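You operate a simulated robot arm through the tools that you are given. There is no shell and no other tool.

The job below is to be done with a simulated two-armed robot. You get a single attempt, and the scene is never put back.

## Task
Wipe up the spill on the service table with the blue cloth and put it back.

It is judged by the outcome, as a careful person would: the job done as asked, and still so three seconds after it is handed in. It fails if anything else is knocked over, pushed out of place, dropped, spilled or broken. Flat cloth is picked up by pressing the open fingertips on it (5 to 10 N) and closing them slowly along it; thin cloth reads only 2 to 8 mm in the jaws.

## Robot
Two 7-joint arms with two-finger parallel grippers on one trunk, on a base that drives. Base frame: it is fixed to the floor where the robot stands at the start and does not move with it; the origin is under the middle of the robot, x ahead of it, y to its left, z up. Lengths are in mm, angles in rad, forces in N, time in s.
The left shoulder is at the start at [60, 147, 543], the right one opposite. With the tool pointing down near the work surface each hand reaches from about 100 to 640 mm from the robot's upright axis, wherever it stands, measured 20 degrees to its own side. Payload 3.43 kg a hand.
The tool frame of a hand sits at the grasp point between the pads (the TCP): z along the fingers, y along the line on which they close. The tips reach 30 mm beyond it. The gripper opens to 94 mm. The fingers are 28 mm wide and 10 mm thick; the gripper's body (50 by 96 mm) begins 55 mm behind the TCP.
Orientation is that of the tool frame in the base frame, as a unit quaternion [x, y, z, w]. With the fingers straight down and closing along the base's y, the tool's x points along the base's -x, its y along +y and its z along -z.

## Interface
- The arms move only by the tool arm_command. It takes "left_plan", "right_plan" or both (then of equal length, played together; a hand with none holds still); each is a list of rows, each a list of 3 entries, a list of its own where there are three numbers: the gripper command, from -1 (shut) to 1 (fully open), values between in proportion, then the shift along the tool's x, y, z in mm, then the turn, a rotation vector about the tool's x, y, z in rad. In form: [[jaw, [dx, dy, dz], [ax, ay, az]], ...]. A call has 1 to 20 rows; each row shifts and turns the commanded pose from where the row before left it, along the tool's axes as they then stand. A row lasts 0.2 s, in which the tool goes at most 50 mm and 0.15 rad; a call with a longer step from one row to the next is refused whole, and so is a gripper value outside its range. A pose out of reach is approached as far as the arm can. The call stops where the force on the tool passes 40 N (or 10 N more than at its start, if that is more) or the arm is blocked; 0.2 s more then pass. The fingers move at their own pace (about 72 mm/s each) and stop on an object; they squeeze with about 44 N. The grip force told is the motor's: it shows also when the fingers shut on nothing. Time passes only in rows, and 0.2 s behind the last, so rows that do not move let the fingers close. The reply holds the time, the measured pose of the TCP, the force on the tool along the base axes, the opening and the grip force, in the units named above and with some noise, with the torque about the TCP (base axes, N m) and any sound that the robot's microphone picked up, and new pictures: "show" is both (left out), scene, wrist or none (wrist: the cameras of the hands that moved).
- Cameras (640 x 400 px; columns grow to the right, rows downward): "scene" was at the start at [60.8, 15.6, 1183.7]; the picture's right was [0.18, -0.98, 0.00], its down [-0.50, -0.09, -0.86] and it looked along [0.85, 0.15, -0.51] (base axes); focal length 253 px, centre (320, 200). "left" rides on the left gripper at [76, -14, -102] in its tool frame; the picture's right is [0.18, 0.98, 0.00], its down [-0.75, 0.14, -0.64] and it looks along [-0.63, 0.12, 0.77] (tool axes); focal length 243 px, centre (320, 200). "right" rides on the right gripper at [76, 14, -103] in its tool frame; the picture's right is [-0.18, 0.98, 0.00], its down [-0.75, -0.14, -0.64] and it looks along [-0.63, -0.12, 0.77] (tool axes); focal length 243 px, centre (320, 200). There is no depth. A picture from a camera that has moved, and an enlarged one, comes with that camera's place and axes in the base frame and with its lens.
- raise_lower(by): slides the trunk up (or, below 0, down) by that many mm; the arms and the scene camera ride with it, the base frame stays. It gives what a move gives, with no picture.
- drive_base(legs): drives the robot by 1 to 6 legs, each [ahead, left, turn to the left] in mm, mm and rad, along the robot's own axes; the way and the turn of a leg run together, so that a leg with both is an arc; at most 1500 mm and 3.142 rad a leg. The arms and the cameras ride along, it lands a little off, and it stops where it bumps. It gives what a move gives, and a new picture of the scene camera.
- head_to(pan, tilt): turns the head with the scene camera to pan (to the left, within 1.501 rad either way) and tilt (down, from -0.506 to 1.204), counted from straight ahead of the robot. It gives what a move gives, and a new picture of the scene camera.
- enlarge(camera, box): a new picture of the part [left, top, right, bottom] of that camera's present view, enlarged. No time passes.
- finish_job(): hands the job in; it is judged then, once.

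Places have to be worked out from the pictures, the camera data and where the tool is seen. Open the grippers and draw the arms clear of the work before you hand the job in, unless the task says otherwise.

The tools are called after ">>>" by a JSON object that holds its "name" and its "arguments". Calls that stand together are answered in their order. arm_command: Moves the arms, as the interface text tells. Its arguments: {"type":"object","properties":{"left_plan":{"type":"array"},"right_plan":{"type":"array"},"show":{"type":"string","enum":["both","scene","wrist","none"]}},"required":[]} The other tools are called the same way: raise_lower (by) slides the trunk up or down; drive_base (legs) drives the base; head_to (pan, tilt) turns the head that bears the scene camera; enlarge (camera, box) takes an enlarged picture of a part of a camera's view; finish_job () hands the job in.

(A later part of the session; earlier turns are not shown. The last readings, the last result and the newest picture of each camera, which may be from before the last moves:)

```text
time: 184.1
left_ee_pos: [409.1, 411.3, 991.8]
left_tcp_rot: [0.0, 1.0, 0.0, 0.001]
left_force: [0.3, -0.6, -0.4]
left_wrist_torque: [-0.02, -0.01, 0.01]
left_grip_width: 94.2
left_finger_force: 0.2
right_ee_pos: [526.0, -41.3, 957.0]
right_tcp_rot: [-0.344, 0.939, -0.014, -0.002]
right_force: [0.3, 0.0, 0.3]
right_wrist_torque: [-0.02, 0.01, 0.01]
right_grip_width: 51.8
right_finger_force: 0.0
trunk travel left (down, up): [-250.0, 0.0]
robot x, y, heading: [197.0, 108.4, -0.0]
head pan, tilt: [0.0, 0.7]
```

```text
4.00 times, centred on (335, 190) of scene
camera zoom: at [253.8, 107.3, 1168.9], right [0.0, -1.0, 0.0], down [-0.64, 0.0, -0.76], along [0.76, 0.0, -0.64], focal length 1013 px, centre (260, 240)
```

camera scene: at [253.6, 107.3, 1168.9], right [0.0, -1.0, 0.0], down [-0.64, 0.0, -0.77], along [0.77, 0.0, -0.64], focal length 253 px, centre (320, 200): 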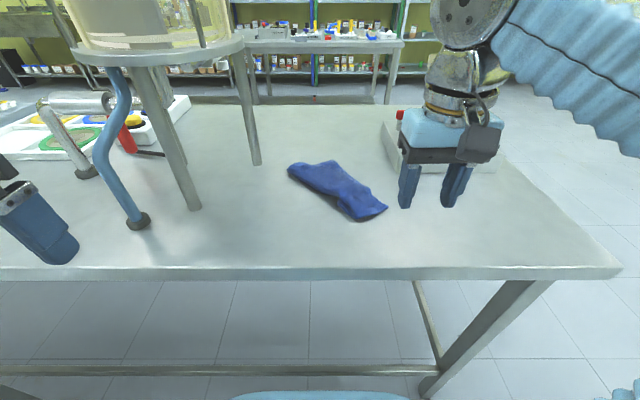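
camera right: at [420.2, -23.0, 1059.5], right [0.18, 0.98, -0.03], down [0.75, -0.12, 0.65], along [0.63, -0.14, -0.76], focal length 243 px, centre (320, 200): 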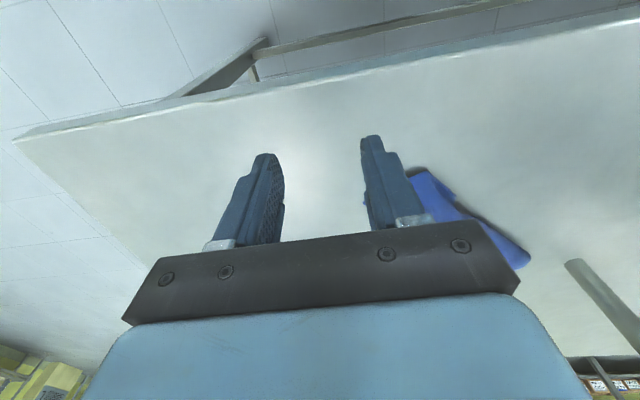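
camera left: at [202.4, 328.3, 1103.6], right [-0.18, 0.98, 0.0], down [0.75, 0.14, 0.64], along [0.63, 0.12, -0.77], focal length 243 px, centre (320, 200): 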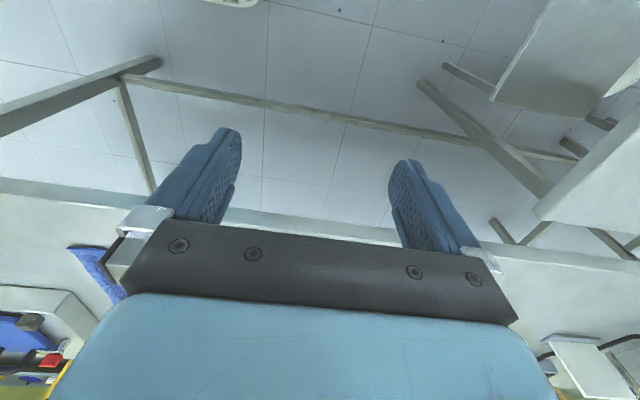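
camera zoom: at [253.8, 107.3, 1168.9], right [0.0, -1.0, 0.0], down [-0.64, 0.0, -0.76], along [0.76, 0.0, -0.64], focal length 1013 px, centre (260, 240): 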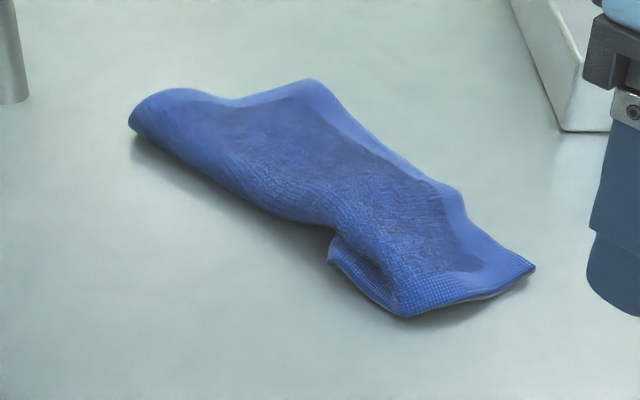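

The crest's middle is at about (642, 122). I move there with a 50 mm opening, fingers straddling the crest.

>>> {"name": "arm_command", "arguments": {"right_plan": [[0.05, [-38.8, 10, 4], [0, 0, 0]], [0.05, [-38.8, 10, 5], [0, 0, 0]], [0.05, [-38.8, 10, 5], [0, 0, 0]], [0.05, [-38.8, 10, 6], [0, 0, 0]], [0.05, [-38.8, 10, 6], [0, 0, 0]]], "show": "both"}}

>>> {"name": "enlarge", "arguments": {"camera": "scene", "box": [270, 130, 400, 230]}}

```text
time: 185.3
left_ee_pos: [408.1, 412.4, 991.6]
left_tcp_rot: [-0.001, 1.0, -0.001, 0.0]
left_force: [0.1, -0.1, 0.6]
left_wrist_torque: [-0.04, -0.04, 0.01]
left_grip_width: 94.0
left_finger_force: 0.1
right_ee_pos: [644.0, 120.2, 925.4]
right_tcp_rot: [-0.344, 0.939, -0.013, -0.002]
right_force: [0.3, -0.1, -0.1]
right_wrist_torque: [0.01, 0.01, -0.01]
right_grip_width: 49.3
right_finger_force: 0.0
trunk travel left (down, up): [-250.0, 0.0]
robot x, y, heading: [196.8, 110.4, -0.002]
head pan, tilt: [0.0, 0.7]
camera scene: at [253.7, 107.2, 1168.9], right [0.0, -1.0, 0.0], down [-0.64, 0.0, -0.77], along [0.77, 0.0, -0.64], focal length 253 px, centre (320, 200)
camera right: at [575.7, 87.0, 1030.1], right [-0.49, 0.87, -0.03], down [0.66, 0.4, 0.63], along [0.56, 0.29, -0.77], focal length 243 px, centre (320, 200)
```

scene: 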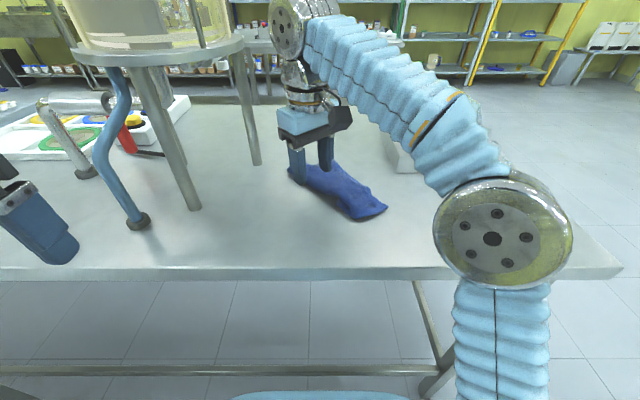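
right: 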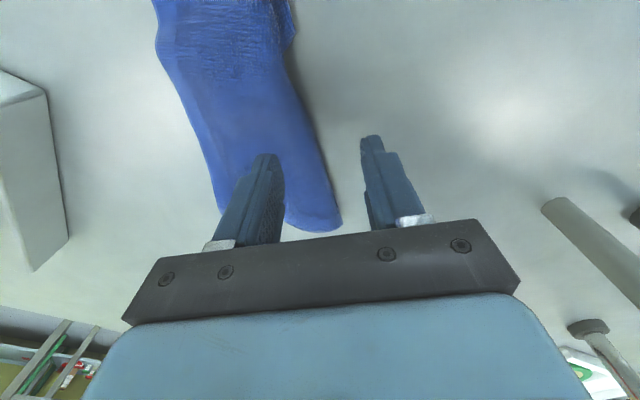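

```text
4.00 times, centred on (335, 180) of scene
camera zoom: at [253.7, 107.2, 1168.9], right [0.0, -1.0, 0.0], down [-0.64, 0.0, -0.77], along [0.77, 0.0, -0.64], focal length 1013 px, centre (260, 280)
```

zoom: 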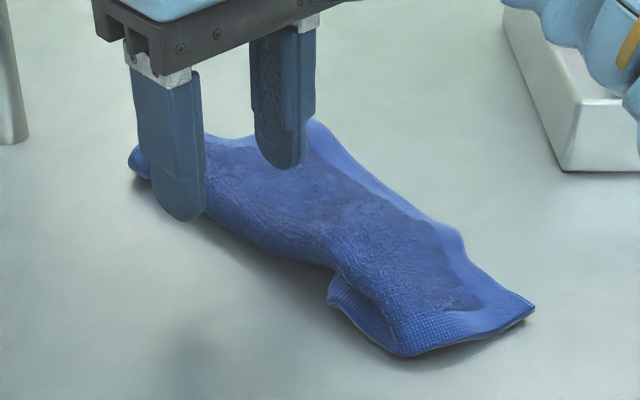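

The fingers straddle the crest well. I descend till the inner finger touches the cloth.

>>> {"name": "arm_command", "arguments": {"right_plan": [[0.05, [0, 0, 10], [0, 0, 0]], [0.05, [0, 0, 8], [0, 0, 0]], [0.05, [0, 0, 4], [0, 0, 0]], [0.05, [0, 0, 0], [0, 0, 0]]], "show": "none"}}

```text
time: 186.3
left_ee_pos: [409.1, 412.6, 991.0]
left_tcp_rot: [0.0, 1.0, 0.0, -0.001]
left_force: [-0.4, -0.1, 0.3]
left_wrist_torque: [-0.01, 0.01, -0.03]
left_grip_width: 94.0
left_finger_force: 0.0
right_ee_pos: [643.8, 120.2, 905.6]
right_tcp_rot: [-0.343, 0.939, -0.014, -0.003]
right_force: [0.8, -0.1, -0.6]
right_wrist_torque: [-0.03, -0.02, -0.01]
right_grip_width: 49.5
right_finger_force: 0.1
trunk travel left (down, up): [-250.0, 0.0]
robot x, y, heading: [198.0, 110.8, -0.003]
head pan, tilt: [0.0, 0.7]
```

No contact yet at TCP 905. I go down 4 mm more, then close slowly with light pressing.

>>> {"name": "arm_command", "arguments": {"right_plan": [[0.05, [0, 0, 3], [0, 0, 0]], [0.05, [0, 0, 2], [0, 0, 0]], [0.05, [0, 0, 0], [0, 0, 0]]], "show": "none"}}

```text
time: 187.1
left_ee_pos: [407.6, 410.9, 991.3]
left_tcp_rot: [0.0, 1.0, 0.0, 0.0]
left_force: [0.5, -0.9, -0.1]
left_wrist_torque: [0.04, 0.0, 0.0]
left_grip_width: 93.8
left_finger_force: 0.1
right_ee_pos: [643.3, 119.5, 899.9]
right_tcp_rot: [-0.343, 0.939, -0.014, -0.002]
right_force: [-0.6, 0.5, 0.3]
right_wrist_torque: [-0.01, -0.02, -0.02]
right_grip_width: 49.2
right_finger_force: 0.1
trunk travel left (down, up): [-250.0, 0.0]
robot x, y, heading: [194.8, 110.2, 0.006]
head pan, tilt: [0.0, 0.7]
```

Tips at 870 and still no force; I lower 2.5 mm more.

>>> {"name": "arm_command", "arguments": {"right_plan": [[0.05, [0, 0, 2.5], [0, 0, 0]], [0.05, [0, 0, 0], [0, 0, 0]]], "show": "none"}}

```text
time: 187.7
left_ee_pos: [407.8, 411.8, 991.7]
left_tcp_rot: [0.0, 1.0, 0.001, 0.0]
left_force: [0.0, -0.9, 0.2]
left_wrist_torque: [0.0, 0.01, -0.02]
left_grip_width: 94.0
left_finger_force: 0.1
right_ee_pos: [643.0, 120.5, 897.8]
right_tcp_rot: [-0.344, 0.939, -0.014, -0.003]
right_force: [-0.1, 0.4, 1.2]
right_wrist_torque: [-0.04, -0.02, 0.04]
right_grip_width: 49.4
right_finger_force: 0.0
trunk travel left (down, up): [-250.0, 0.0]
robot x, y, heading: [193.4, 107.8, -0.001]
head pan, tilt: [0.0, 0.7]
```

Light contact (1.2 N) now. I press 1 mm more and close slowly on the crest.

>>> {"name": "arm_command", "arguments": {"right_plan": [[0.05, [0, 0, 1], [0, 0, 0]], [-0.1, [0, 0, 0], [0, 0, 0]], [-0.25, [0, 0, 0], [0, 0, 0]], [-0.4, [0, 0, 0], [0, 0, 0]], [-0.55, [0, 0, 0], [0, 0, 0]], [-0.7, [0, 0, 0], [0, 0, 0]], [-0.85, [0, 0, 0], [0, 0, 0]], [-1, [0, 0, 0], [0, 0, 0]], [-1, [0, 0, 0], [0, 0, 0]]], "show": "both"}}

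>>> {"name": "enlarge", "arguments": {"camera": "scene", "box": [270, 130, 400, 230]}}

```text
time: 189.7
left_ee_pos: [408.4, 412.4, 991.8]
left_tcp_rot: [0.0, 1.0, 0.0, 0.001]
left_force: [-0.1, 0.1, -0.4]
left_wrist_torque: [0.02, 0.04, 0.01]
left_grip_width: 93.9
left_finger_force: 0.0
right_ee_pos: [643.3, 120.2, 896.7]
right_tcp_rot: [-0.343, 0.939, -0.014, -0.002]
right_force: [-0.7, -0.2, 3.1]
right_wrist_torque: [0.01, 0.0, -0.02]
right_grip_width: 4.1
right_finger_force: 38.9
trunk travel left (down, up): [-250.0, 0.0]
robot x, y, heading: [196.0, 107.7, -0.002]
head pan, tilt: [0.0, 0.7]
camera scene: at [253.7, 107.4, 1168.9], right [0.0, -1.0, 0.0], down [-0.64, 0.0, -0.77], along [0.77, 0.0, -0.64], focal length 253 px, centre (320, 200)
camera right: at [575.9, 86.2, 1000.9], right [-0.49, 0.87, -0.03], down [0.66, 0.4, 0.63], along [0.56, 0.29, -0.77], focal length 243 px, centre (320, 200)
```

scene: 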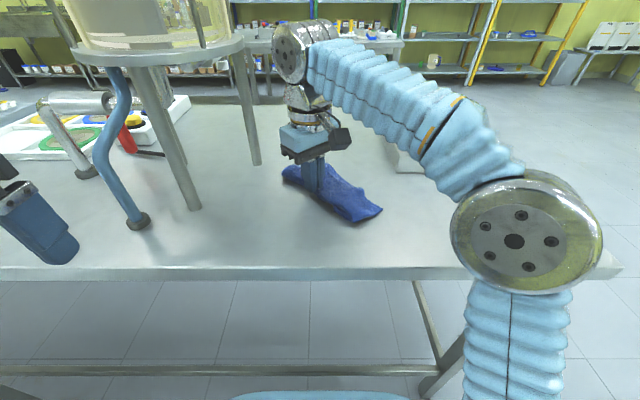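
right: 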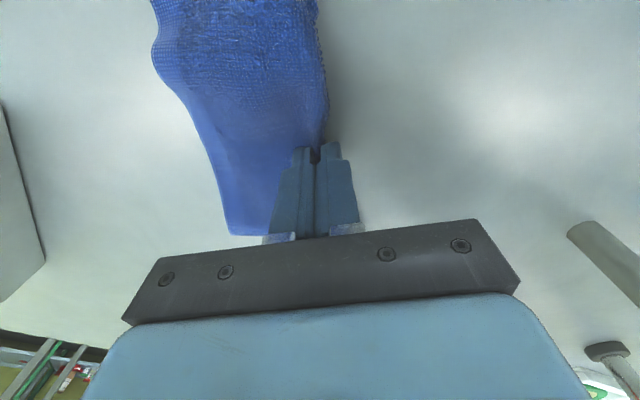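

```text
4.00 times, centred on (335, 180) of scene
camera zoom: at [253.7, 107.4, 1168.9], right [0.0, -1.0, 0.0], down [-0.64, 0.0, -0.77], along [0.77, 0.0, -0.64], focal length 1013 px, centre (260, 280)
```

zoom: 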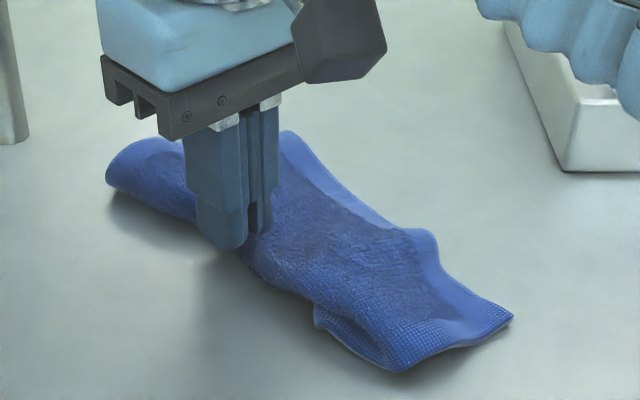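

The crest is held (4.1 mm). I lift it 50 mm so that the folded-under strip drops.

>>> {"name": "arm_command", "arguments": {"right_plan": [[-1, [0, 0, -12], [0, 0, 0]], [-1, [2, 0, -14], [0, 0, 0]], [-1, [3, 0, -14], [0, 0, 0]], [-1, [4, 0, -12], [0, 0, 0]], [-1, [0, 0, 0], [0, 0, 0]]], "show": "both"}}

>>> {"name": "enlarge", "arguments": {"camera": "scene", "box": [270, 120, 400, 220]}}

```text
time: 190.9
left_ee_pos: [408.3, 412.5, 991.3]
left_tcp_rot: [0.0, 1.0, 0.001, 0.0]
left_force: [-0.7, 0.8, 0.7]
left_wrist_torque: [-0.02, 0.0, 0.01]
left_grip_width: 93.9
left_finger_force: 0.0
right_ee_pos: [636.7, 116.6, 949.9]
right_tcp_rot: [-0.342, 0.94, -0.013, -0.002]
right_force: [1.0, 0.3, -0.1]
right_wrist_torque: [-0.02, -0.04, 0.0]
right_grip_width: 4.3
right_finger_force: 38.5
trunk travel left (down, up): [-250.0, 0.0]
robot x, y, heading: [194.4, 107.9, 0.007]
head pan, tilt: [0.0, 0.7]
camera scene: at [253.8, 107.4, 1168.9], right [0.0, -1.0, 0.0], down [-0.64, 0.0, -0.76], along [0.76, 0.0, -0.64], focal length 253 px, centre (320, 200)
camera right: at [569.2, 82.6, 1052.7], right [-0.49, 0.87, -0.03], down [0.66, 0.4, 0.63], along [0.56, 0.29, -0.77], focal length 243 px, centre (320, 200)
```

scene: 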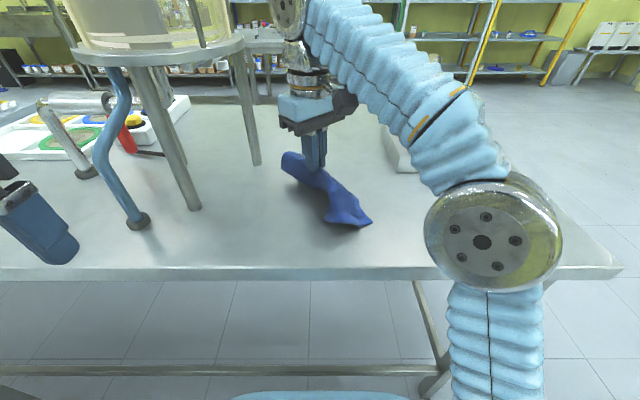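
right: 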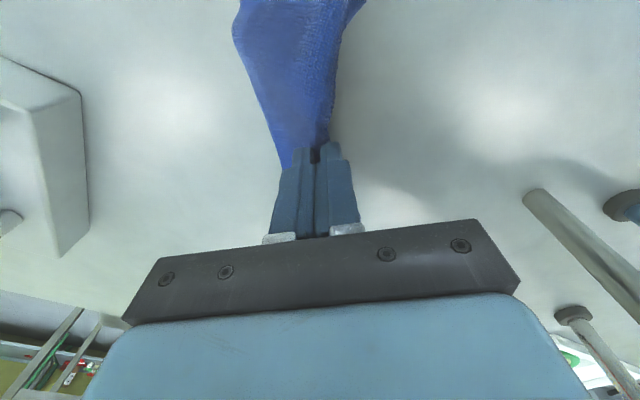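

```text
4.00 times, centred on (335, 170) of scene
camera zoom: at [253.8, 107.4, 1168.9], right [0.0, -1.0, 0.0], down [-0.64, 0.0, -0.76], along [0.76, 0.0, -0.64], focal length 1013 px, centre (260, 320)
```

zoom: 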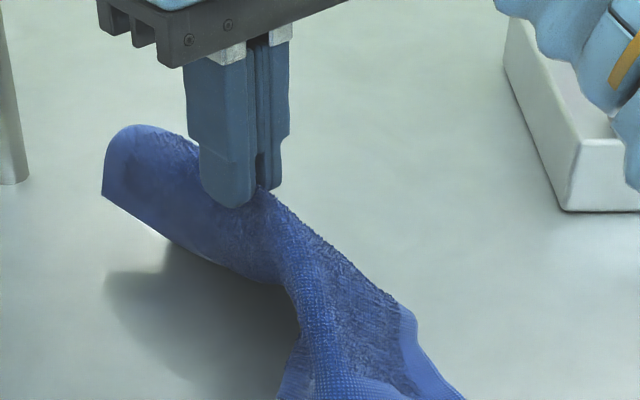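

The strip has dropped out and hangs to the left of the crest. I lower while moving the hand inward (to the right) so it lays out to the left.

>>> {"name": "arm_command", "arguments": {"right_plan": [[-1, [0, -10, 4], [0, 0, 0]], [-1, [0, -10, 8], [0, 0, 0]], [-1, [0, -10, 9], [0, 0, 0]], [-1, [0, -9, 9], [0, 0, 0]], [-1, [0, -7, 9], [0, 0, 0]], [-1, [0, -4, 8], [0, 0, 0]]], "show": "both"}}

>>> {"name": "enlarge", "arguments": {"camera": "scene", "box": [270, 130, 400, 230]}}

```text
time: 192.3
left_ee_pos: [408.3, 411.3, 990.3]
left_tcp_rot: [-0.001, 1.0, 0.0, 0.0]
left_force: [-0.7, 0.3, 0.1]
left_wrist_torque: [0.02, -0.02, 0.02]
left_grip_width: 94.0
left_finger_force: 0.1
right_ee_pos: [668.0, 76.0, 903.0]
right_tcp_rot: [-0.343, 0.939, -0.014, -0.002]
right_force: [-0.3, 0.1, 1.4]
right_wrist_torque: [0.0, -0.01, 0.03]
right_grip_width: 4.3
right_finger_force: 38.8
trunk travel left (down, up): [-250.0, 0.0]
robot x, y, heading: [195.3, 105.3, 0.008]
head pan, tilt: [0.0, 0.7]
camera scene: at [253.7, 107.4, 1168.9], right [0.0, -1.0, 0.0], down [-0.64, 0.0, -0.76], along [0.76, 0.0, -0.64], focal length 253 px, centre (320, 200)
camera right: at [601.0, 42.3, 1007.4], right [-0.49, 0.87, -0.03], down [0.66, 0.4, 0.63], along [0.56, 0.3, -0.77], focal length 243 px, centre (320, 200)
```

scene: 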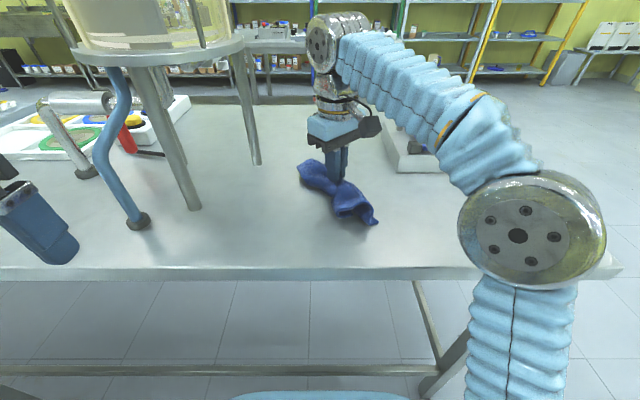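
right: 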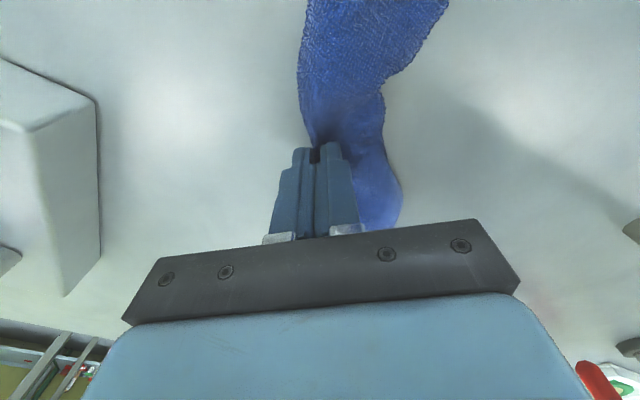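

```text
4.00 times, centred on (335, 180) of scene
camera zoom: at [253.7, 107.4, 1168.9], right [0.0, -1.0, 0.0], down [-0.64, 0.0, -0.76], along [0.76, 0.0, -0.64], focal length 1013 px, centre (260, 280)
```

zoom: 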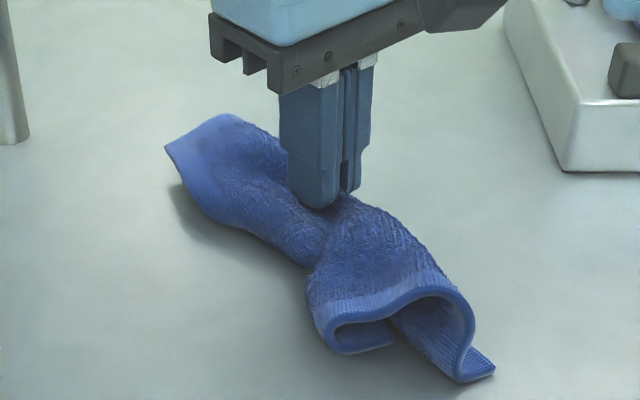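

The far-left corner is laid out now; the near end forms an arch. I press and open the fingers to spread the ridge, then lift.

>>> {"name": "arm_command", "arguments": {"right_plan": [[-1, [0, 0, 3], [0, 0, 0]], [-0.9, [0, 0, 1], [0, 0, 0]], [-0.75, [0, 0, 1], [0, 0, 0]], [-0.6, [0, 0, 1], [0, 0, 0]], [-0.45, [0, 0, 0.5], [0, 0, 0]], [-0.3, [0, 0, 0.5], [0, 0, 0]], [-0.15, [0, 0, 0], [0, 0, 0]], [0, [0, 0, 0], [0, 0, 0]], [0.1, [0, 0, 0], [0, 0, 0]]], "show": "none"}}

>>> {"name": "arm_command", "arguments": {"right_plan": [[0.1, [0, 0, -12], [0, 0, 0]], [0.1, [10, 0, -25], [0, 0, 0]], [0.1, [35, -20, -5], [0, 0, 0]], [0.1, [35, -25, 0], [0, 0, 0]], [0.1, [35, -25, 0], [0, 0, 0]], [0.1, [30, -30, 0], [0, 0, 0]]], "show": "both"}}

>>> {"name": "enlarge", "arguments": {"camera": "scene", "box": [270, 140, 400, 240]}}

```text
time: 194.3
left_ee_pos: [407.7, 411.2, 991.0]
left_tcp_rot: [0.0, 1.0, 0.001, 0.002]
left_force: [0.2, -0.2, -0.9]
left_wrist_torque: [0.03, 0.0, 0.01]
left_grip_width: 93.9
left_finger_force: 0.0
right_ee_pos: [666.7, 75.7, 896.9]
right_tcp_rot: [-0.343, 0.939, -0.013, -0.001]
right_force: [6.3, -6.4, 34.0]
right_wrist_torque: [0.52, 0.5, -0.03]
right_grip_width: 46.0
right_finger_force: 0.1
trunk travel left (down, up): [-250.0, 0.0]
robot x, y, heading: [195.8, 106.8, 0.002]
head pan, tilt: [0.0, 0.7]
```

```text
time: 195.7
left_ee_pos: [407.7, 412.5, 991.4]
left_tcp_rot: [0.0, 1.0, 0.0, 0.0]
left_force: [0.1, 0.9, -0.1]
left_wrist_torque: [-0.03, 0.03, -0.02]
left_grip_width: 93.9
left_finger_force: 0.1
right_ee_pos: [622.1, -92.8, 943.0]
right_tcp_rot: [-0.343, 0.939, -0.014, -0.003]
right_force: [0.1, 0.2, -0.6]
right_wrist_torque: [-0.05, 0.01, -0.01]
right_grip_width: 51.8
right_finger_force: 0.1
trunk travel left (down, up): [-250.0, 0.0]
robot x, y, heading: [199.5, 109.5, -0.002]
head pan, tilt: [0.0, 0.7]
camera scene: at [253.9, 107.5, 1168.9], right [0.0, -1.0, 0.0], down [-0.64, 0.0, -0.76], along [0.76, 0.0, -0.64], focal length 253 px, centre (320, 200)
camera right: at [554.7, -126.8, 1047.0], right [-0.49, 0.87, -0.03], down [0.66, 0.4, 0.63], along [0.56, 0.29, -0.77], focal length 243 px, centre (320, 200)
```

scene: 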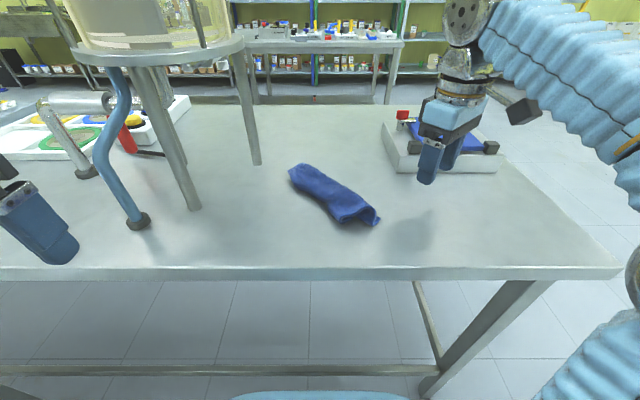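
right: 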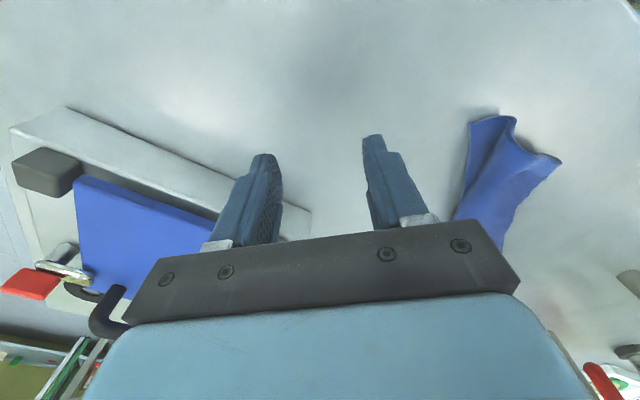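

```text
4.00 times, centred on (335, 190) of scene
camera zoom: at [253.9, 107.5, 1168.9], right [0.0, -1.0, 0.0], down [-0.64, 0.0, -0.76], along [0.76, 0.0, -0.64], focal length 1013 px, centre (260, 240)
```

zoom: 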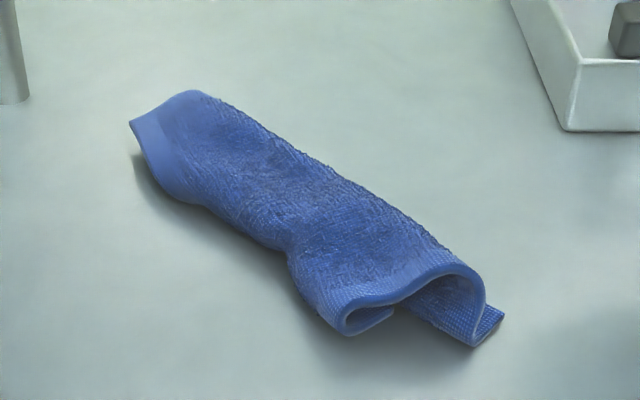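

The cloth now lies as a roll with its right strip folded under along the right crest near (650, 73). I'll open that side the same way: pinch the right crest, lift so the strip drops out to the right, and lower straight down this time.

>>> {"name": "arm_command", "arguments": {"right_plan": [[0.05, [-32, 27, 0], [0, 0, 0]], [0.05, [-32, 27, 0], [0, 0, 0]], [0.05, [-32, 27, 2], [0, 0, 0]], [0.05, [-33, 26, 8], [0, 0, 0]], [0.05, [0, 0, 8], [0, 0, 0]]], "show": "both"}}

>>> {"name": "enlarge", "arguments": {"camera": "scene", "box": [270, 130, 400, 230]}}

```text
time: 196.9
left_ee_pos: [409.2, 411.9, 991.5]
left_tcp_rot: [0.0, 1.0, 0.0, 0.0]
left_force: [-0.5, 0.4, 0.3]
left_wrist_torque: [-0.01, 0.0, 0.01]
left_grip_width: 93.6
left_finger_force: 0.1
right_ee_pos: [652.7, 72.8, 919.9]
right_tcp_rot: [-0.343, 0.939, -0.015, -0.003]
right_force: [-0.9, -0.2, -0.4]
right_wrist_torque: [-0.01, -0.02, 0.0]
right_grip_width: 49.5
right_finger_force: 0.1
trunk travel left (down, up): [-250.0, 0.0]
robot x, y, heading: [196.8, 105.2, -0.001]
head pan, tilt: [0.0, 0.7]
camera scene: at [253.9, 107.6, 1168.9], right [0.0, -1.0, 0.0], down [-0.64, 0.0, -0.76], along [0.76, 0.0, -0.64], focal length 253 px, centre (320, 200)
camera right: at [584.4, 38.4, 1023.6], right [-0.49, 0.87, -0.03], down [0.66, 0.4, 0.63], along [0.56, 0.29, -0.77], focal length 243 px, centre (320, 200)
```

scene: 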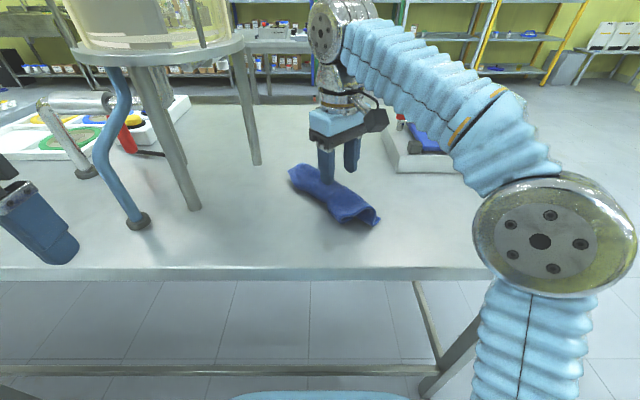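
right: 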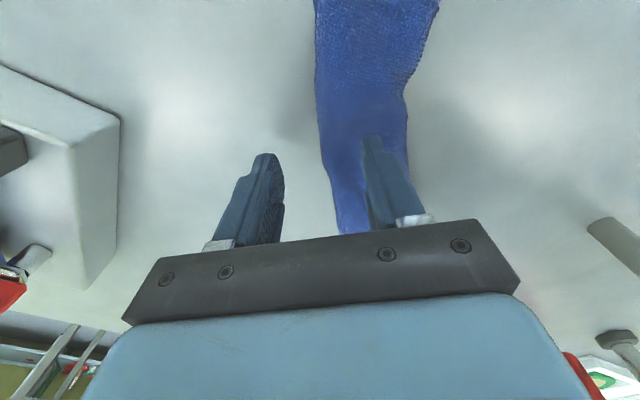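

```text
4.00 times, centred on (335, 180) of scene
camera zoom: at [253.9, 107.6, 1168.9], right [0.0, -1.0, 0.0], down [-0.64, 0.0, -0.76], along [0.76, 0.0, -0.64], focal length 1013 px, centre (260, 280)
```

zoom: 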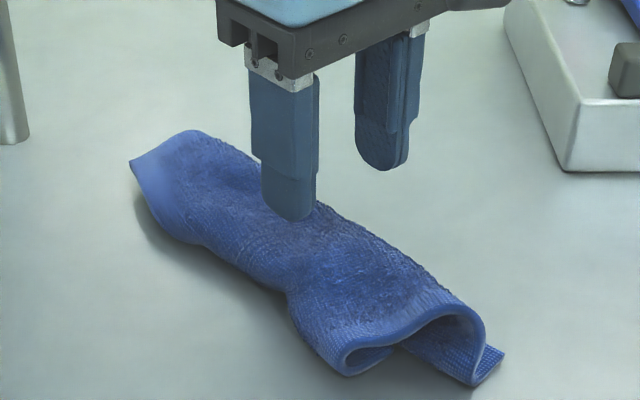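

The right crest lies between the fingers. I descend and close slowly on it.

>>> {"name": "arm_command", "arguments": {"right_plan": [[0.05, [0, 0, 8], [0, 0, 0]], [0.05, [0, 0, 7], [0, 0, 0]], [0.05, [0, 0, 4], [0, 0, 0]], [0.05, [0, 0, 0], [0, 0, 0]]], "show": "none"}}

>>> {"name": "arm_command", "arguments": {"right_plan": [[0.05, [0, 0, 1], [0, 0, 0]], [-0.1, [0, 0, 0], [0, 0, 0]], [-0.25, [0, 0, 0], [0, 0, 0]], [-0.4, [0, 0, 0], [0, 0, 0]], [-0.55, [0, 0, 0], [0, 0, 0]], [-0.7, [0, 0, 0], [0, 0, 0]], [-0.85, [0, 0, 0], [0, 0, 0]], [-1, [0, 0, 0], [0, 0, 0]], [-1, [0, 0, 0], [0, 0, 0]]], "show": "none"}}

>>> {"name": "arm_command", "arguments": {"right_plan": [[-1, [0, 0, -12], [0, 0, 0]], [-1, [2, 0, -14], [0, 0, 0]], [-1, [3, 0, -14], [0, 0, 0]], [-1, [4, 0, -12], [0, 0, 0]], [-1, [0, 0, 0], [0, 0, 0]]], "show": "both"}}

>>> {"name": "enlarge", "arguments": {"camera": "scene", "box": [270, 120, 400, 220]}}

```text
time: 197.9
left_ee_pos: [409.0, 411.7, 991.8]
left_tcp_rot: [0.0, 1.0, 0.0, 0.0]
left_force: [0.3, -0.1, 0.9]
left_wrist_torque: [0.01, -0.03, -0.01]
left_grip_width: 94.3
left_finger_force: 0.0
right_ee_pos: [651.6, 72.7, 901.6]
right_tcp_rot: [-0.342, 0.94, -0.014, -0.002]
right_force: [-0.8, 0.8, 5.0]
right_wrist_torque: [0.17, 0.07, -0.01]
right_grip_width: 49.6
right_finger_force: 0.2
trunk travel left (down, up): [-250.0, 0.0]
robot x, y, heading: [197.6, 108.4, 0.001]
head pan, tilt: [0.0, 0.7]
```

```text
time: 199.9
left_ee_pos: [408.7, 410.6, 991.1]
left_tcp_rot: [0.0, 1.0, 0.0, 0.001]
left_force: [-0.4, -0.8, -0.3]
left_wrist_torque: [-0.05, 0.0, -0.01]
left_grip_width: 94.0
left_finger_force: 0.2
right_ee_pos: [652.3, 72.2, 900.0]
right_tcp_rot: [-0.343, 0.939, -0.013, -0.003]
right_force: [-1.2, 0.4, 5.3]
right_wrist_torque: [0.07, 0.05, 0.01]
right_grip_width: 4.1
right_finger_force: 38.9
trunk travel left (down, up): [-250.0, 0.0]
robot x, y, heading: [194.9, 112.5, -0.004]
head pan, tilt: [0.0, 0.7]
```

```text
time: 201.1
left_ee_pos: [408.8, 412.2, 989.4]
left_tcp_rot: [0.0, 1.0, 0.0, 0.0]
left_force: [0.3, -0.5, 0.7]
left_wrist_torque: [0.03, 0.03, 0.03]
left_grip_width: 94.1
left_finger_force: 0.1
right_ee_pos: [644.6, 67.3, 952.9]
right_tcp_rot: [-0.342, 0.94, -0.014, -0.003]
right_force: [0.0, 0.4, -0.1]
right_wrist_torque: [0.05, 0.04, -0.02]
right_grip_width: 4.0
right_finger_force: 38.0
trunk travel left (down, up): [-250.0, 0.0]
robot x, y, heading: [198.2, 103.4, -0.001]
head pan, tilt: [0.0, 0.7]
camera scene: at [253.8, 107.4, 1168.9], right [0.0, -1.0, 0.0], down [-0.64, 0.0, -0.76], along [0.76, 0.0, -0.64], focal length 253 px, centre (320, 200)
camera right: at [577.1, 32.9, 1056.6], right [-0.49, 0.87, -0.03], down [0.66, 0.4, 0.63], along [0.56, 0.29, -0.77], focal length 243 px, centre (320, 200)
```

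scene: 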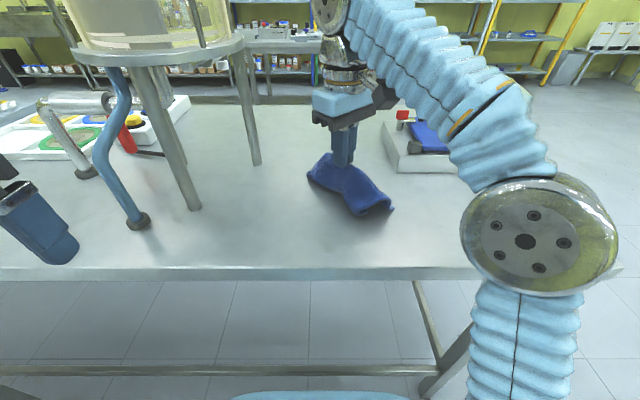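
right: 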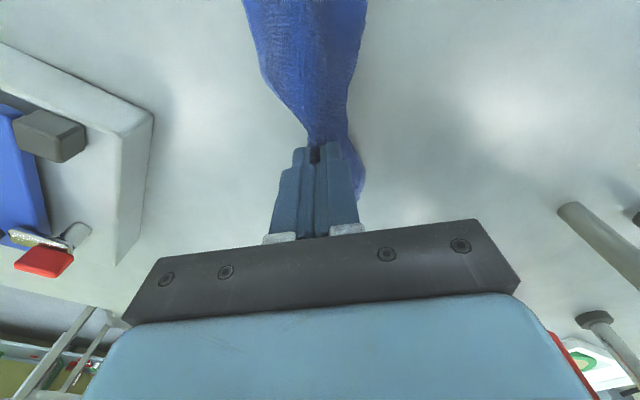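

```text
4.00 times, centred on (335, 170) of scene
camera zoom: at [253.8, 107.4, 1168.9], right [0.0, -1.0, 0.0], down [-0.64, 0.0, -0.76], along [0.76, 0.0, -0.64], focal length 1013 px, centre (260, 320)
```

zoom: 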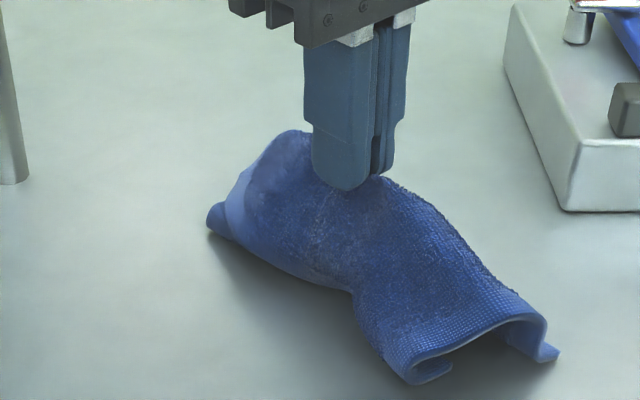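

The cloth now hangs like a tent over the held ridge, one panel on each side. I lower it with small side-to-side motions so both panels slide outward.

>>> {"name": "arm_command", "arguments": {"right_plan": [[-1, [0, 10, 5], [0, 0, 0]], [-1, [0, -10, 5], [0, 0, 0]], [-1, [0, -12, 7], [0, 0, 0]], [-1, [0, 12, 7], [0, 0, 0]], [-1, [0, 10, 8], [0, 0, 0]], [-1, [0, -10, 8], [0, 0, 0]], [-1, [0, 0, 8], [0, 0, 0]]], "show": "both"}}

>>> {"name": "enlarge", "arguments": {"camera": "scene", "box": [270, 130, 400, 230]}}

```text
time: 202.7
left_ee_pos: [408.4, 412.2, 991.3]
left_tcp_rot: [0.0, 1.0, 0.0, 0.0]
left_force: [0.2, 0.7, -0.1]
left_wrist_torque: [0.03, 0.02, 0.02]
left_grip_width: 94.0
left_finger_force: 0.1
right_ee_pos: [644.6, 65.8, 904.8]
right_tcp_rot: [-0.343, 0.939, -0.014, -0.003]
right_force: [-0.1, -0.4, 2.8]
right_wrist_torque: [0.01, 0.03, 0.0]
right_grip_width: 4.1
right_finger_force: 38.1
trunk travel left (down, up): [-250.0, 0.0]
robot x, y, heading: [196.0, 107.0, -0.005]
head pan, tilt: [0.0, 0.7]
camera scene: at [253.7, 107.3, 1168.9], right [0.0, -1.0, 0.0], down [-0.64, 0.0, -0.76], along [0.76, 0.0, -0.64], focal length 253 px, centre (320, 200)
camera right: at [577.2, 31.4, 1008.5], right [-0.49, 0.87, -0.03], down [0.66, 0.4, 0.63], along [0.56, 0.29, -0.77], focal length 243 px, centre (320, 200)
```

scene: 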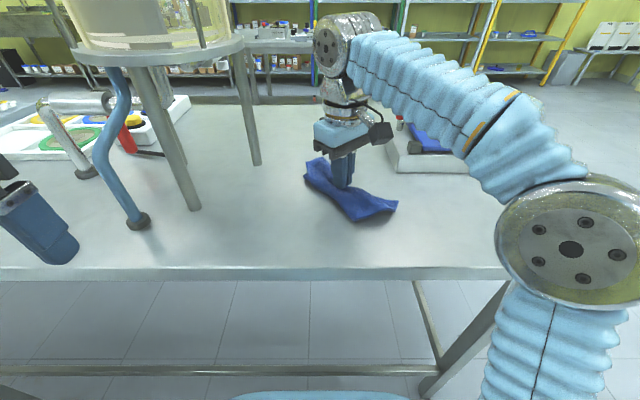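
right: 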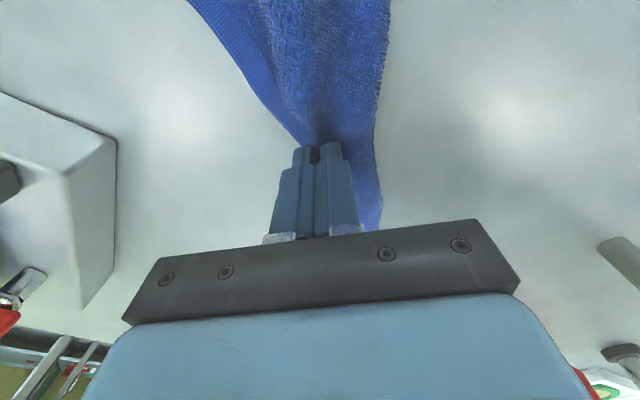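

```text
4.00 times, centred on (335, 180) of scene
camera zoom: at [253.7, 107.3, 1168.9], right [0.0, -1.0, 0.0], down [-0.64, 0.0, -0.76], along [0.76, 0.0, -0.64], focal length 1013 px, centre (260, 280)
```

zoom: 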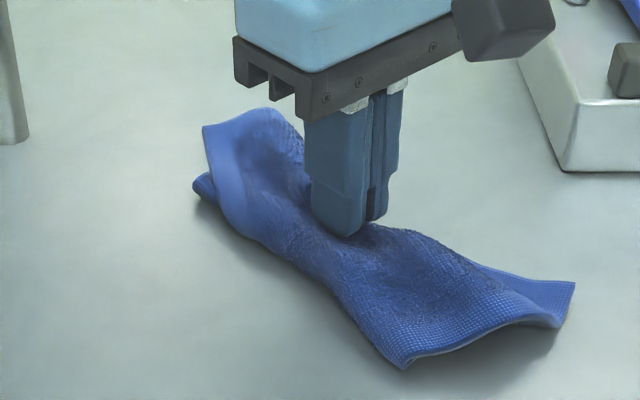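

Now the near part is spread wide, with the near-right corner well out. I release gently without pressing and lift straight up.

>>> {"name": "arm_command", "arguments": {"right_plan": [[-0.85, [0, 0, 0], [0, 0, 0]], [-0.7, [0, 0, 0], [0, 0, 0]], [-0.6, [0, 0, -3], [0, 0, 0]], [-0.6, [0, 0, -12], [0, 0, 0]], [-0.6, [0, 0, -20], [0, 0, 0]], [-0.6, [15, -10, -12], [0, 0, 0]], [-0.6, [35, -15, 0], [0, 0, 0]], [-0.6, [35, -15, 0], [0, 0, 0]], [-0.6, [40, 0, 0], [0, 0, 0]]], "show": "both"}}

>>> {"name": "enlarge", "arguments": {"camera": "scene", "box": [280, 140, 410, 240]}}

```text
time: 204.7
left_ee_pos: [408.2, 412.1, 991.1]
left_tcp_rot: [0.0, 1.0, 0.0, 0.0]
left_force: [0.8, -0.3, -0.3]
left_wrist_torque: [-0.02, 0.02, 0.0]
left_grip_width: 94.0
left_finger_force: 0.1
right_ee_pos: [575.0, -43.9, 953.9]
right_tcp_rot: [-0.343, 0.939, -0.014, -0.002]
right_force: [0.1, 0.1, -0.5]
right_wrist_torque: [0.01, 0.03, -0.02]
right_grip_width: 18.8
right_finger_force: 0.1
trunk travel left (down, up): [-250.0, 0.0]
robot x, y, heading: [196.4, 111.1, 0.003]
head pan, tilt: [0.0, 0.7]
camera scene: at [254.1, 107.5, 1168.8], right [0.0, -1.0, 0.0], down [-0.64, 0.0, -0.76], along [0.76, 0.0, -0.64], focal length 253 px, centre (320, 200)
camera right: at [507.7, -78.3, 1057.2], right [-0.49, 0.87, -0.03], down [0.66, 0.4, 0.63], along [0.56, 0.29, -0.77], focal length 243 px, centre (320, 200)
```

scene: 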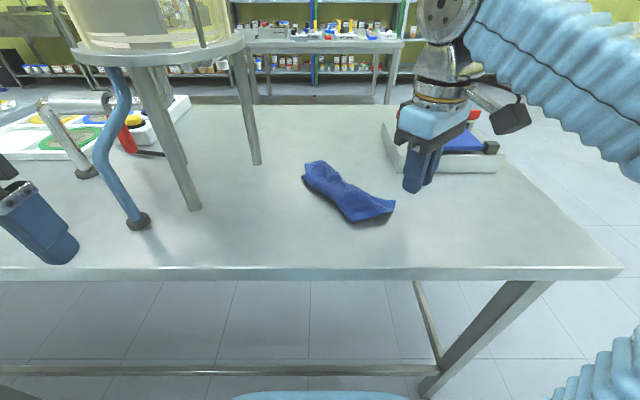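
right: 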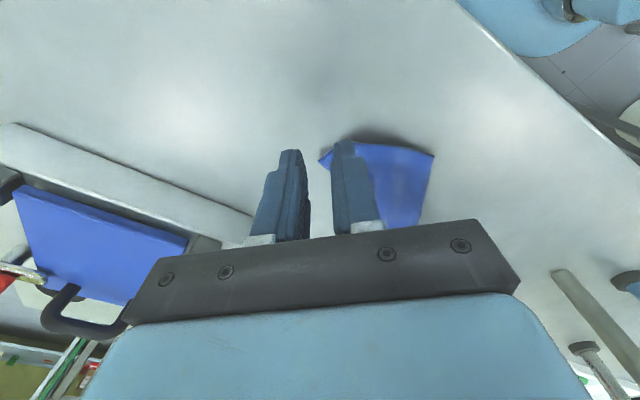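

```text
4.00 times, centred on (345, 190) of scene
camera zoom: at [254.1, 107.5, 1168.8], right [0.0, -1.0, 0.0], down [-0.64, 0.0, -0.76], along [0.76, 0.0, -0.64], focal length 1013 px, centre (220, 240)
```

zoom: 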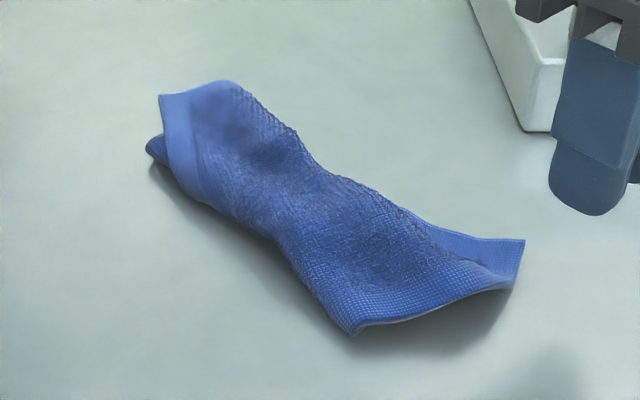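

The cloth is now spread at its near end and sits at about x 551–743, y −33–150, close to its old place. The far half is still a bit rolled, so I repeat the tent trick there: tilt the hand for reach and move over the roll's middle near (675, 107).

>>> {"name": "arm_command", "arguments": {"right_plan": [[-0.2, [0, 0, 0], [0, -0.15, 0]], [-0.2, [0, 0, 0], [0, -0.15, 0]], [-0.2, [0, 0, 0], [0, -0.1, 0]]], "show": "none"}}

```text
time: 205.5
left_ee_pos: [408.0, 411.9, 991.9]
left_tcp_rot: [0.001, 1.0, 0.001, 0.001]
left_force: [-0.1, 1.3, -0.7]
left_wrist_torque: [-0.01, 0.06, -0.01]
left_grip_width: 94.0
left_finger_force: 0.0
right_ee_pos: [575.4, -44.4, 952.9]
right_tcp_rot: [-0.339, 0.921, 0.055, 0.185]
right_force: [0.4, 0.8, 0.5]
right_wrist_torque: [0.0, 0.01, 0.04]
right_grip_width: 37.6
right_finger_force: 0.1
trunk travel left (down, up): [-250.0, 0.0]
robot x, y, heading: [198.8, 110.1, 0.001]
head pan, tilt: [0.0, 0.7]
```

Tilted by 0.4 rad. I move over the roll's middle, tips at about (675, 107), staying above the cloth.

>>> {"name": "arm_command", "arguments": {"right_plan": [[-0.2, [-35.5, 12.9, 19.9], [0, 0, 0]], [-0.2, [-35.5, 12.9, 19.9], [0, 0, 0]], [-0.2, [-35.5, 12.9, 19.9], [0, 0, 0]], [-0.2, [-35.5, 12.9, 19.9], [0, 0, 0]]], "show": "both"}}

>>> {"name": "enlarge", "arguments": {"camera": "scene", "box": [280, 130, 410, 230]}}

```text
time: 206.5
left_ee_pos: [408.5, 411.7, 990.2]
left_tcp_rot: [0.001, 1.0, 0.0, 0.0]
left_force: [0.4, 0.3, 0.6]
left_wrist_torque: [-0.01, 0.02, -0.03]
left_grip_width: 93.9
left_finger_force: 0.0
right_ee_pos: [664.2, 98.5, 933.5]
right_tcp_rot: [-0.339, 0.921, 0.054, 0.184]
right_force: [0.2, -0.4, 0.5]
right_wrist_torque: [0.01, 0.04, 0.03]
right_grip_width: 37.5
right_finger_force: 0.1
trunk travel left (down, up): [-250.0, 0.0]
robot x, y, heading: [197.7, 110.0, -0.0]
head pan, tilt: [0.0, 0.7]
camera scene: at [253.6, 107.1, 1168.9], right [0.0, -1.0, 0.0], down [-0.64, 0.0, -0.77], along [0.77, 0.0, -0.64], focal length 253 px, centre (320, 200)
camera right: at [571.5, 41.7, 999.5], right [-0.5, 0.86, 0.05], down [0.43, 0.2, 0.88], along [0.75, 0.46, -0.47], focal length 243 px, centre (320, 200)
```

scene: 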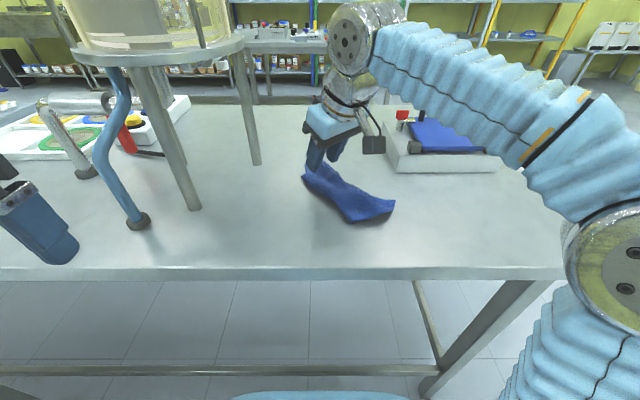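
right: 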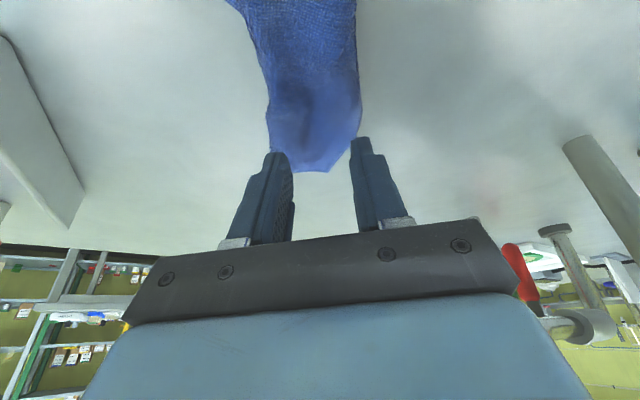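

```text
4.00 times, centred on (345, 180) of scene
camera zoom: at [253.6, 107.1, 1168.9], right [0.0, -1.0, 0.0], down [-0.64, 0.0, -0.77], along [0.77, 0.0, -0.64], focal length 1013 px, centre (220, 280)
```

zoom: 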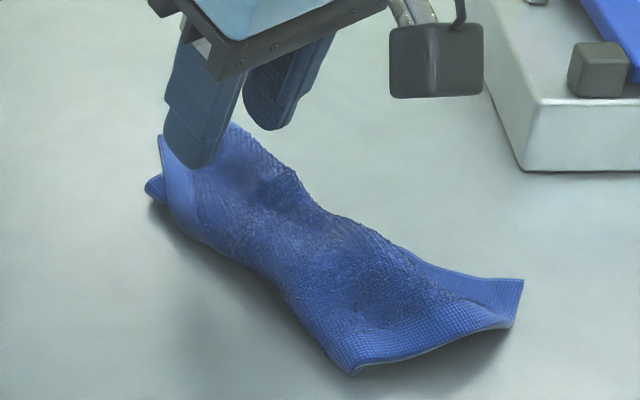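

The fingers will land on both sides of the roll near its far end. I descend vertically and check the contact force.

>>> {"name": "arm_command", "arguments": {"right_plan": [[-0.2, [4.7, 0, 11], [0, 0, 0]], [-0.2, [3.9, 0, 9.2], [0, 0, 0]], [-0.2, [1.9, 0, 4.6], [0, 0, 0]], [-0.2, [0, 0, 0], [0, 0, 0]]], "show": "none"}}

```text
time: 207.5
left_ee_pos: [408.8, 411.8, 991.7]
left_tcp_rot: [0.0, 1.0, -0.001, -0.001]
left_force: [0.5, 0.3, 0.0]
left_wrist_torque: [0.02, 0.01, -0.01]
left_grip_width: 94.0
left_finger_force: 0.0
right_ee_pos: [665.4, 98.0, 905.6]
right_tcp_rot: [-0.339, 0.921, 0.055, 0.185]
right_force: [-0.1, 0.7, -0.5]
right_wrist_torque: [-0.02, -0.04, -0.01]
right_grip_width: 37.8
right_finger_force: 0.1
trunk travel left (down, up): [-250.0, 0.0]
robot x, y, heading: [197.2, 110.9, -0.0]
head pan, tilt: [0.0, 0.7]
```

No contact yet at TCP 905.6. I go 4 mm lower and then check.

>>> {"name": "arm_command", "arguments": {"right_plan": [[-0.2, [1.2, 0, 2.8], [0, 0, 0]], [-0.2, [0.6, 0, 1.4], [0, 0, 0]], [-0.2, [0, 0, 0], [0, 0, 0]]], "show": "wrist"}}

```text
time: 208.3
left_ee_pos: [409.2, 412.3, 991.4]
left_tcp_rot: [0.0, 1.0, 0.0, 0.0]
left_force: [-0.2, 0.0, -0.4]
left_wrist_torque: [0.04, 0.0, -0.01]
left_grip_width: 93.9
left_finger_force: 0.1
right_ee_pos: [666.1, 96.6, 901.1]
right_tcp_rot: [-0.339, 0.921, 0.055, 0.184]
right_force: [-0.7, -0.4, 3.9]
right_wrist_torque: [0.05, 0.03, 0.03]
right_grip_width: 37.3
right_finger_force: 0.1
trunk travel left (down, up): [-250.0, 0.0]
robot x, y, heading: [196.4, 111.0, 0.004]
head pan, tilt: [0.0, 0.7]
camera right: at [572.1, 40.6, 967.7], right [-0.5, 0.86, 0.05], down [0.43, 0.2, 0.88], along [0.75, 0.46, -0.47], focal length 243 px, centre (320, 200)
```

right: 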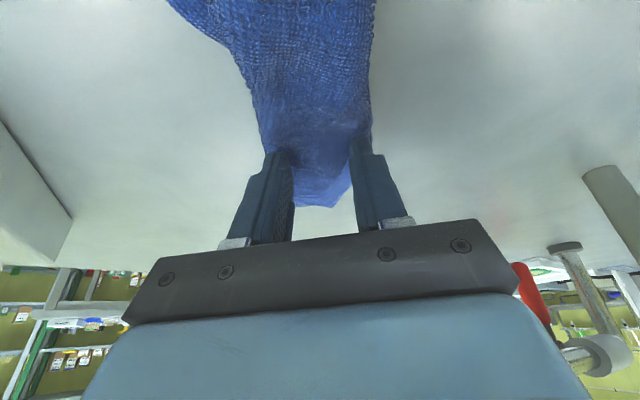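

Contact with 4 N, the roll between the fingers. I press slightly, close on it, and lift about 55 mm.

>>> {"name": "arm_command", "arguments": {"right_plan": [[-0.25, [0.4, 0, 0.9], [0, 0, 0]], [-0.35, [0, 0, 0], [0, 0, 0]], [-0.45, [0, 0, 0], [0, 0, 0]], [-0.55, [0, 0, 0], [0, 0, 0]], [-0.65, [0, 0, 0], [0, 0, 0]], [-0.75, [0, 0, 0], [0, 0, 0]], [-0.85, [0, 0, 0], [0, 0, 0]], [-1, [0, 0, 0], [0, 0, 0]], [-1, [0, 0, 0], [0, 0, 0]]], "show": "none"}}

>>> {"name": "arm_command", "arguments": {"right_plan": [[-1, [-4.7, 0, -11], [0, 0, 0]], [-1, [-5.8, 0, -13.8], [0, 0, 0]], [-1, [-5.8, 0, -13.8], [0, 0, 0]], [-1, [-5.8, 0, -13.8], [0, 0, 0]], [-1, [0, 0, 0], [0, 0, 0]]], "show": "both"}}

>>> {"name": "enlarge", "arguments": {"camera": "scene", "box": [280, 120, 410, 220]}}

```text
time: 210.3
left_ee_pos: [408.5, 412.6, 992.5]
left_tcp_rot: [0.0, 1.0, 0.001, 0.0]
left_force: [-0.6, -0.1, -0.9]
left_wrist_torque: [0.01, 0.0, -0.02]
left_grip_width: 94.0
left_finger_force: 0.0
right_ee_pos: [664.6, 97.3, 900.8]
right_tcp_rot: [-0.339, 0.921, 0.054, 0.185]
right_force: [0.4, -0.6, 7.1]
right_wrist_torque: [-0.04, -0.01, 0.0]
right_grip_width: 7.6
right_finger_force: 42.3
trunk travel left (down, up): [-250.0, 0.0]
robot x, y, heading: [199.9, 109.7, -0.001]
head pan, tilt: [0.0, 0.7]
```

```text
time: 211.5
left_ee_pos: [408.4, 412.3, 992.4]
left_tcp_rot: [0.0, 1.0, 0.0, 0.0]
left_force: [-0.1, -0.6, 0.3]
left_wrist_torque: [0.0, 0.02, 0.01]
left_grip_width: 94.2
left_finger_force: 0.0
right_ee_pos: [664.2, 99.5, 956.5]
right_tcp_rot: [-0.339, 0.921, 0.054, 0.183]
right_force: [0.0, 0.4, -0.2]
right_wrist_torque: [-0.01, -0.03, -0.01]
right_grip_width: 7.4
right_finger_force: 41.4
trunk travel left (down, up): [-250.0, 0.0]
robot x, y, heading: [196.5, 109.7, -0.001]
head pan, tilt: [0.0, 0.7]
camera scene: at [253.8, 107.4, 1168.8], right [0.0, -1.0, 0.0], down [-0.64, 0.0, -0.76], along [0.76, 0.0, -0.64], focal length 253 px, centre (320, 200)
camera right: at [572.2, 42.6, 1023.3], right [-0.5, 0.86, 0.05], down [0.43, 0.2, 0.88], along [0.75, 0.46, -0.47], focal length 243 px, centre (320, 200)
```

scene: 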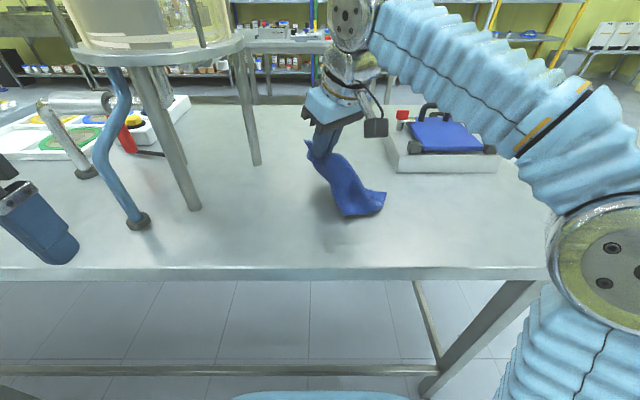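
right: 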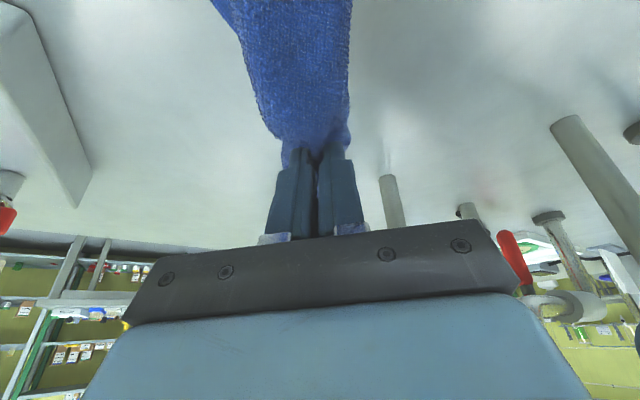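

```text
4.00 times, centred on (345, 170) of scene
camera zoom: at [253.8, 107.4, 1168.8], right [0.0, -1.0, 0.0], down [-0.64, 0.0, -0.76], along [0.76, 0.0, -0.64], focal length 1013 px, centre (220, 320)
```

zoom: 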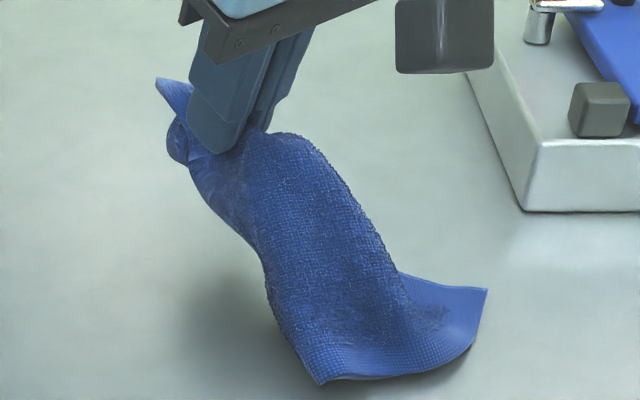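

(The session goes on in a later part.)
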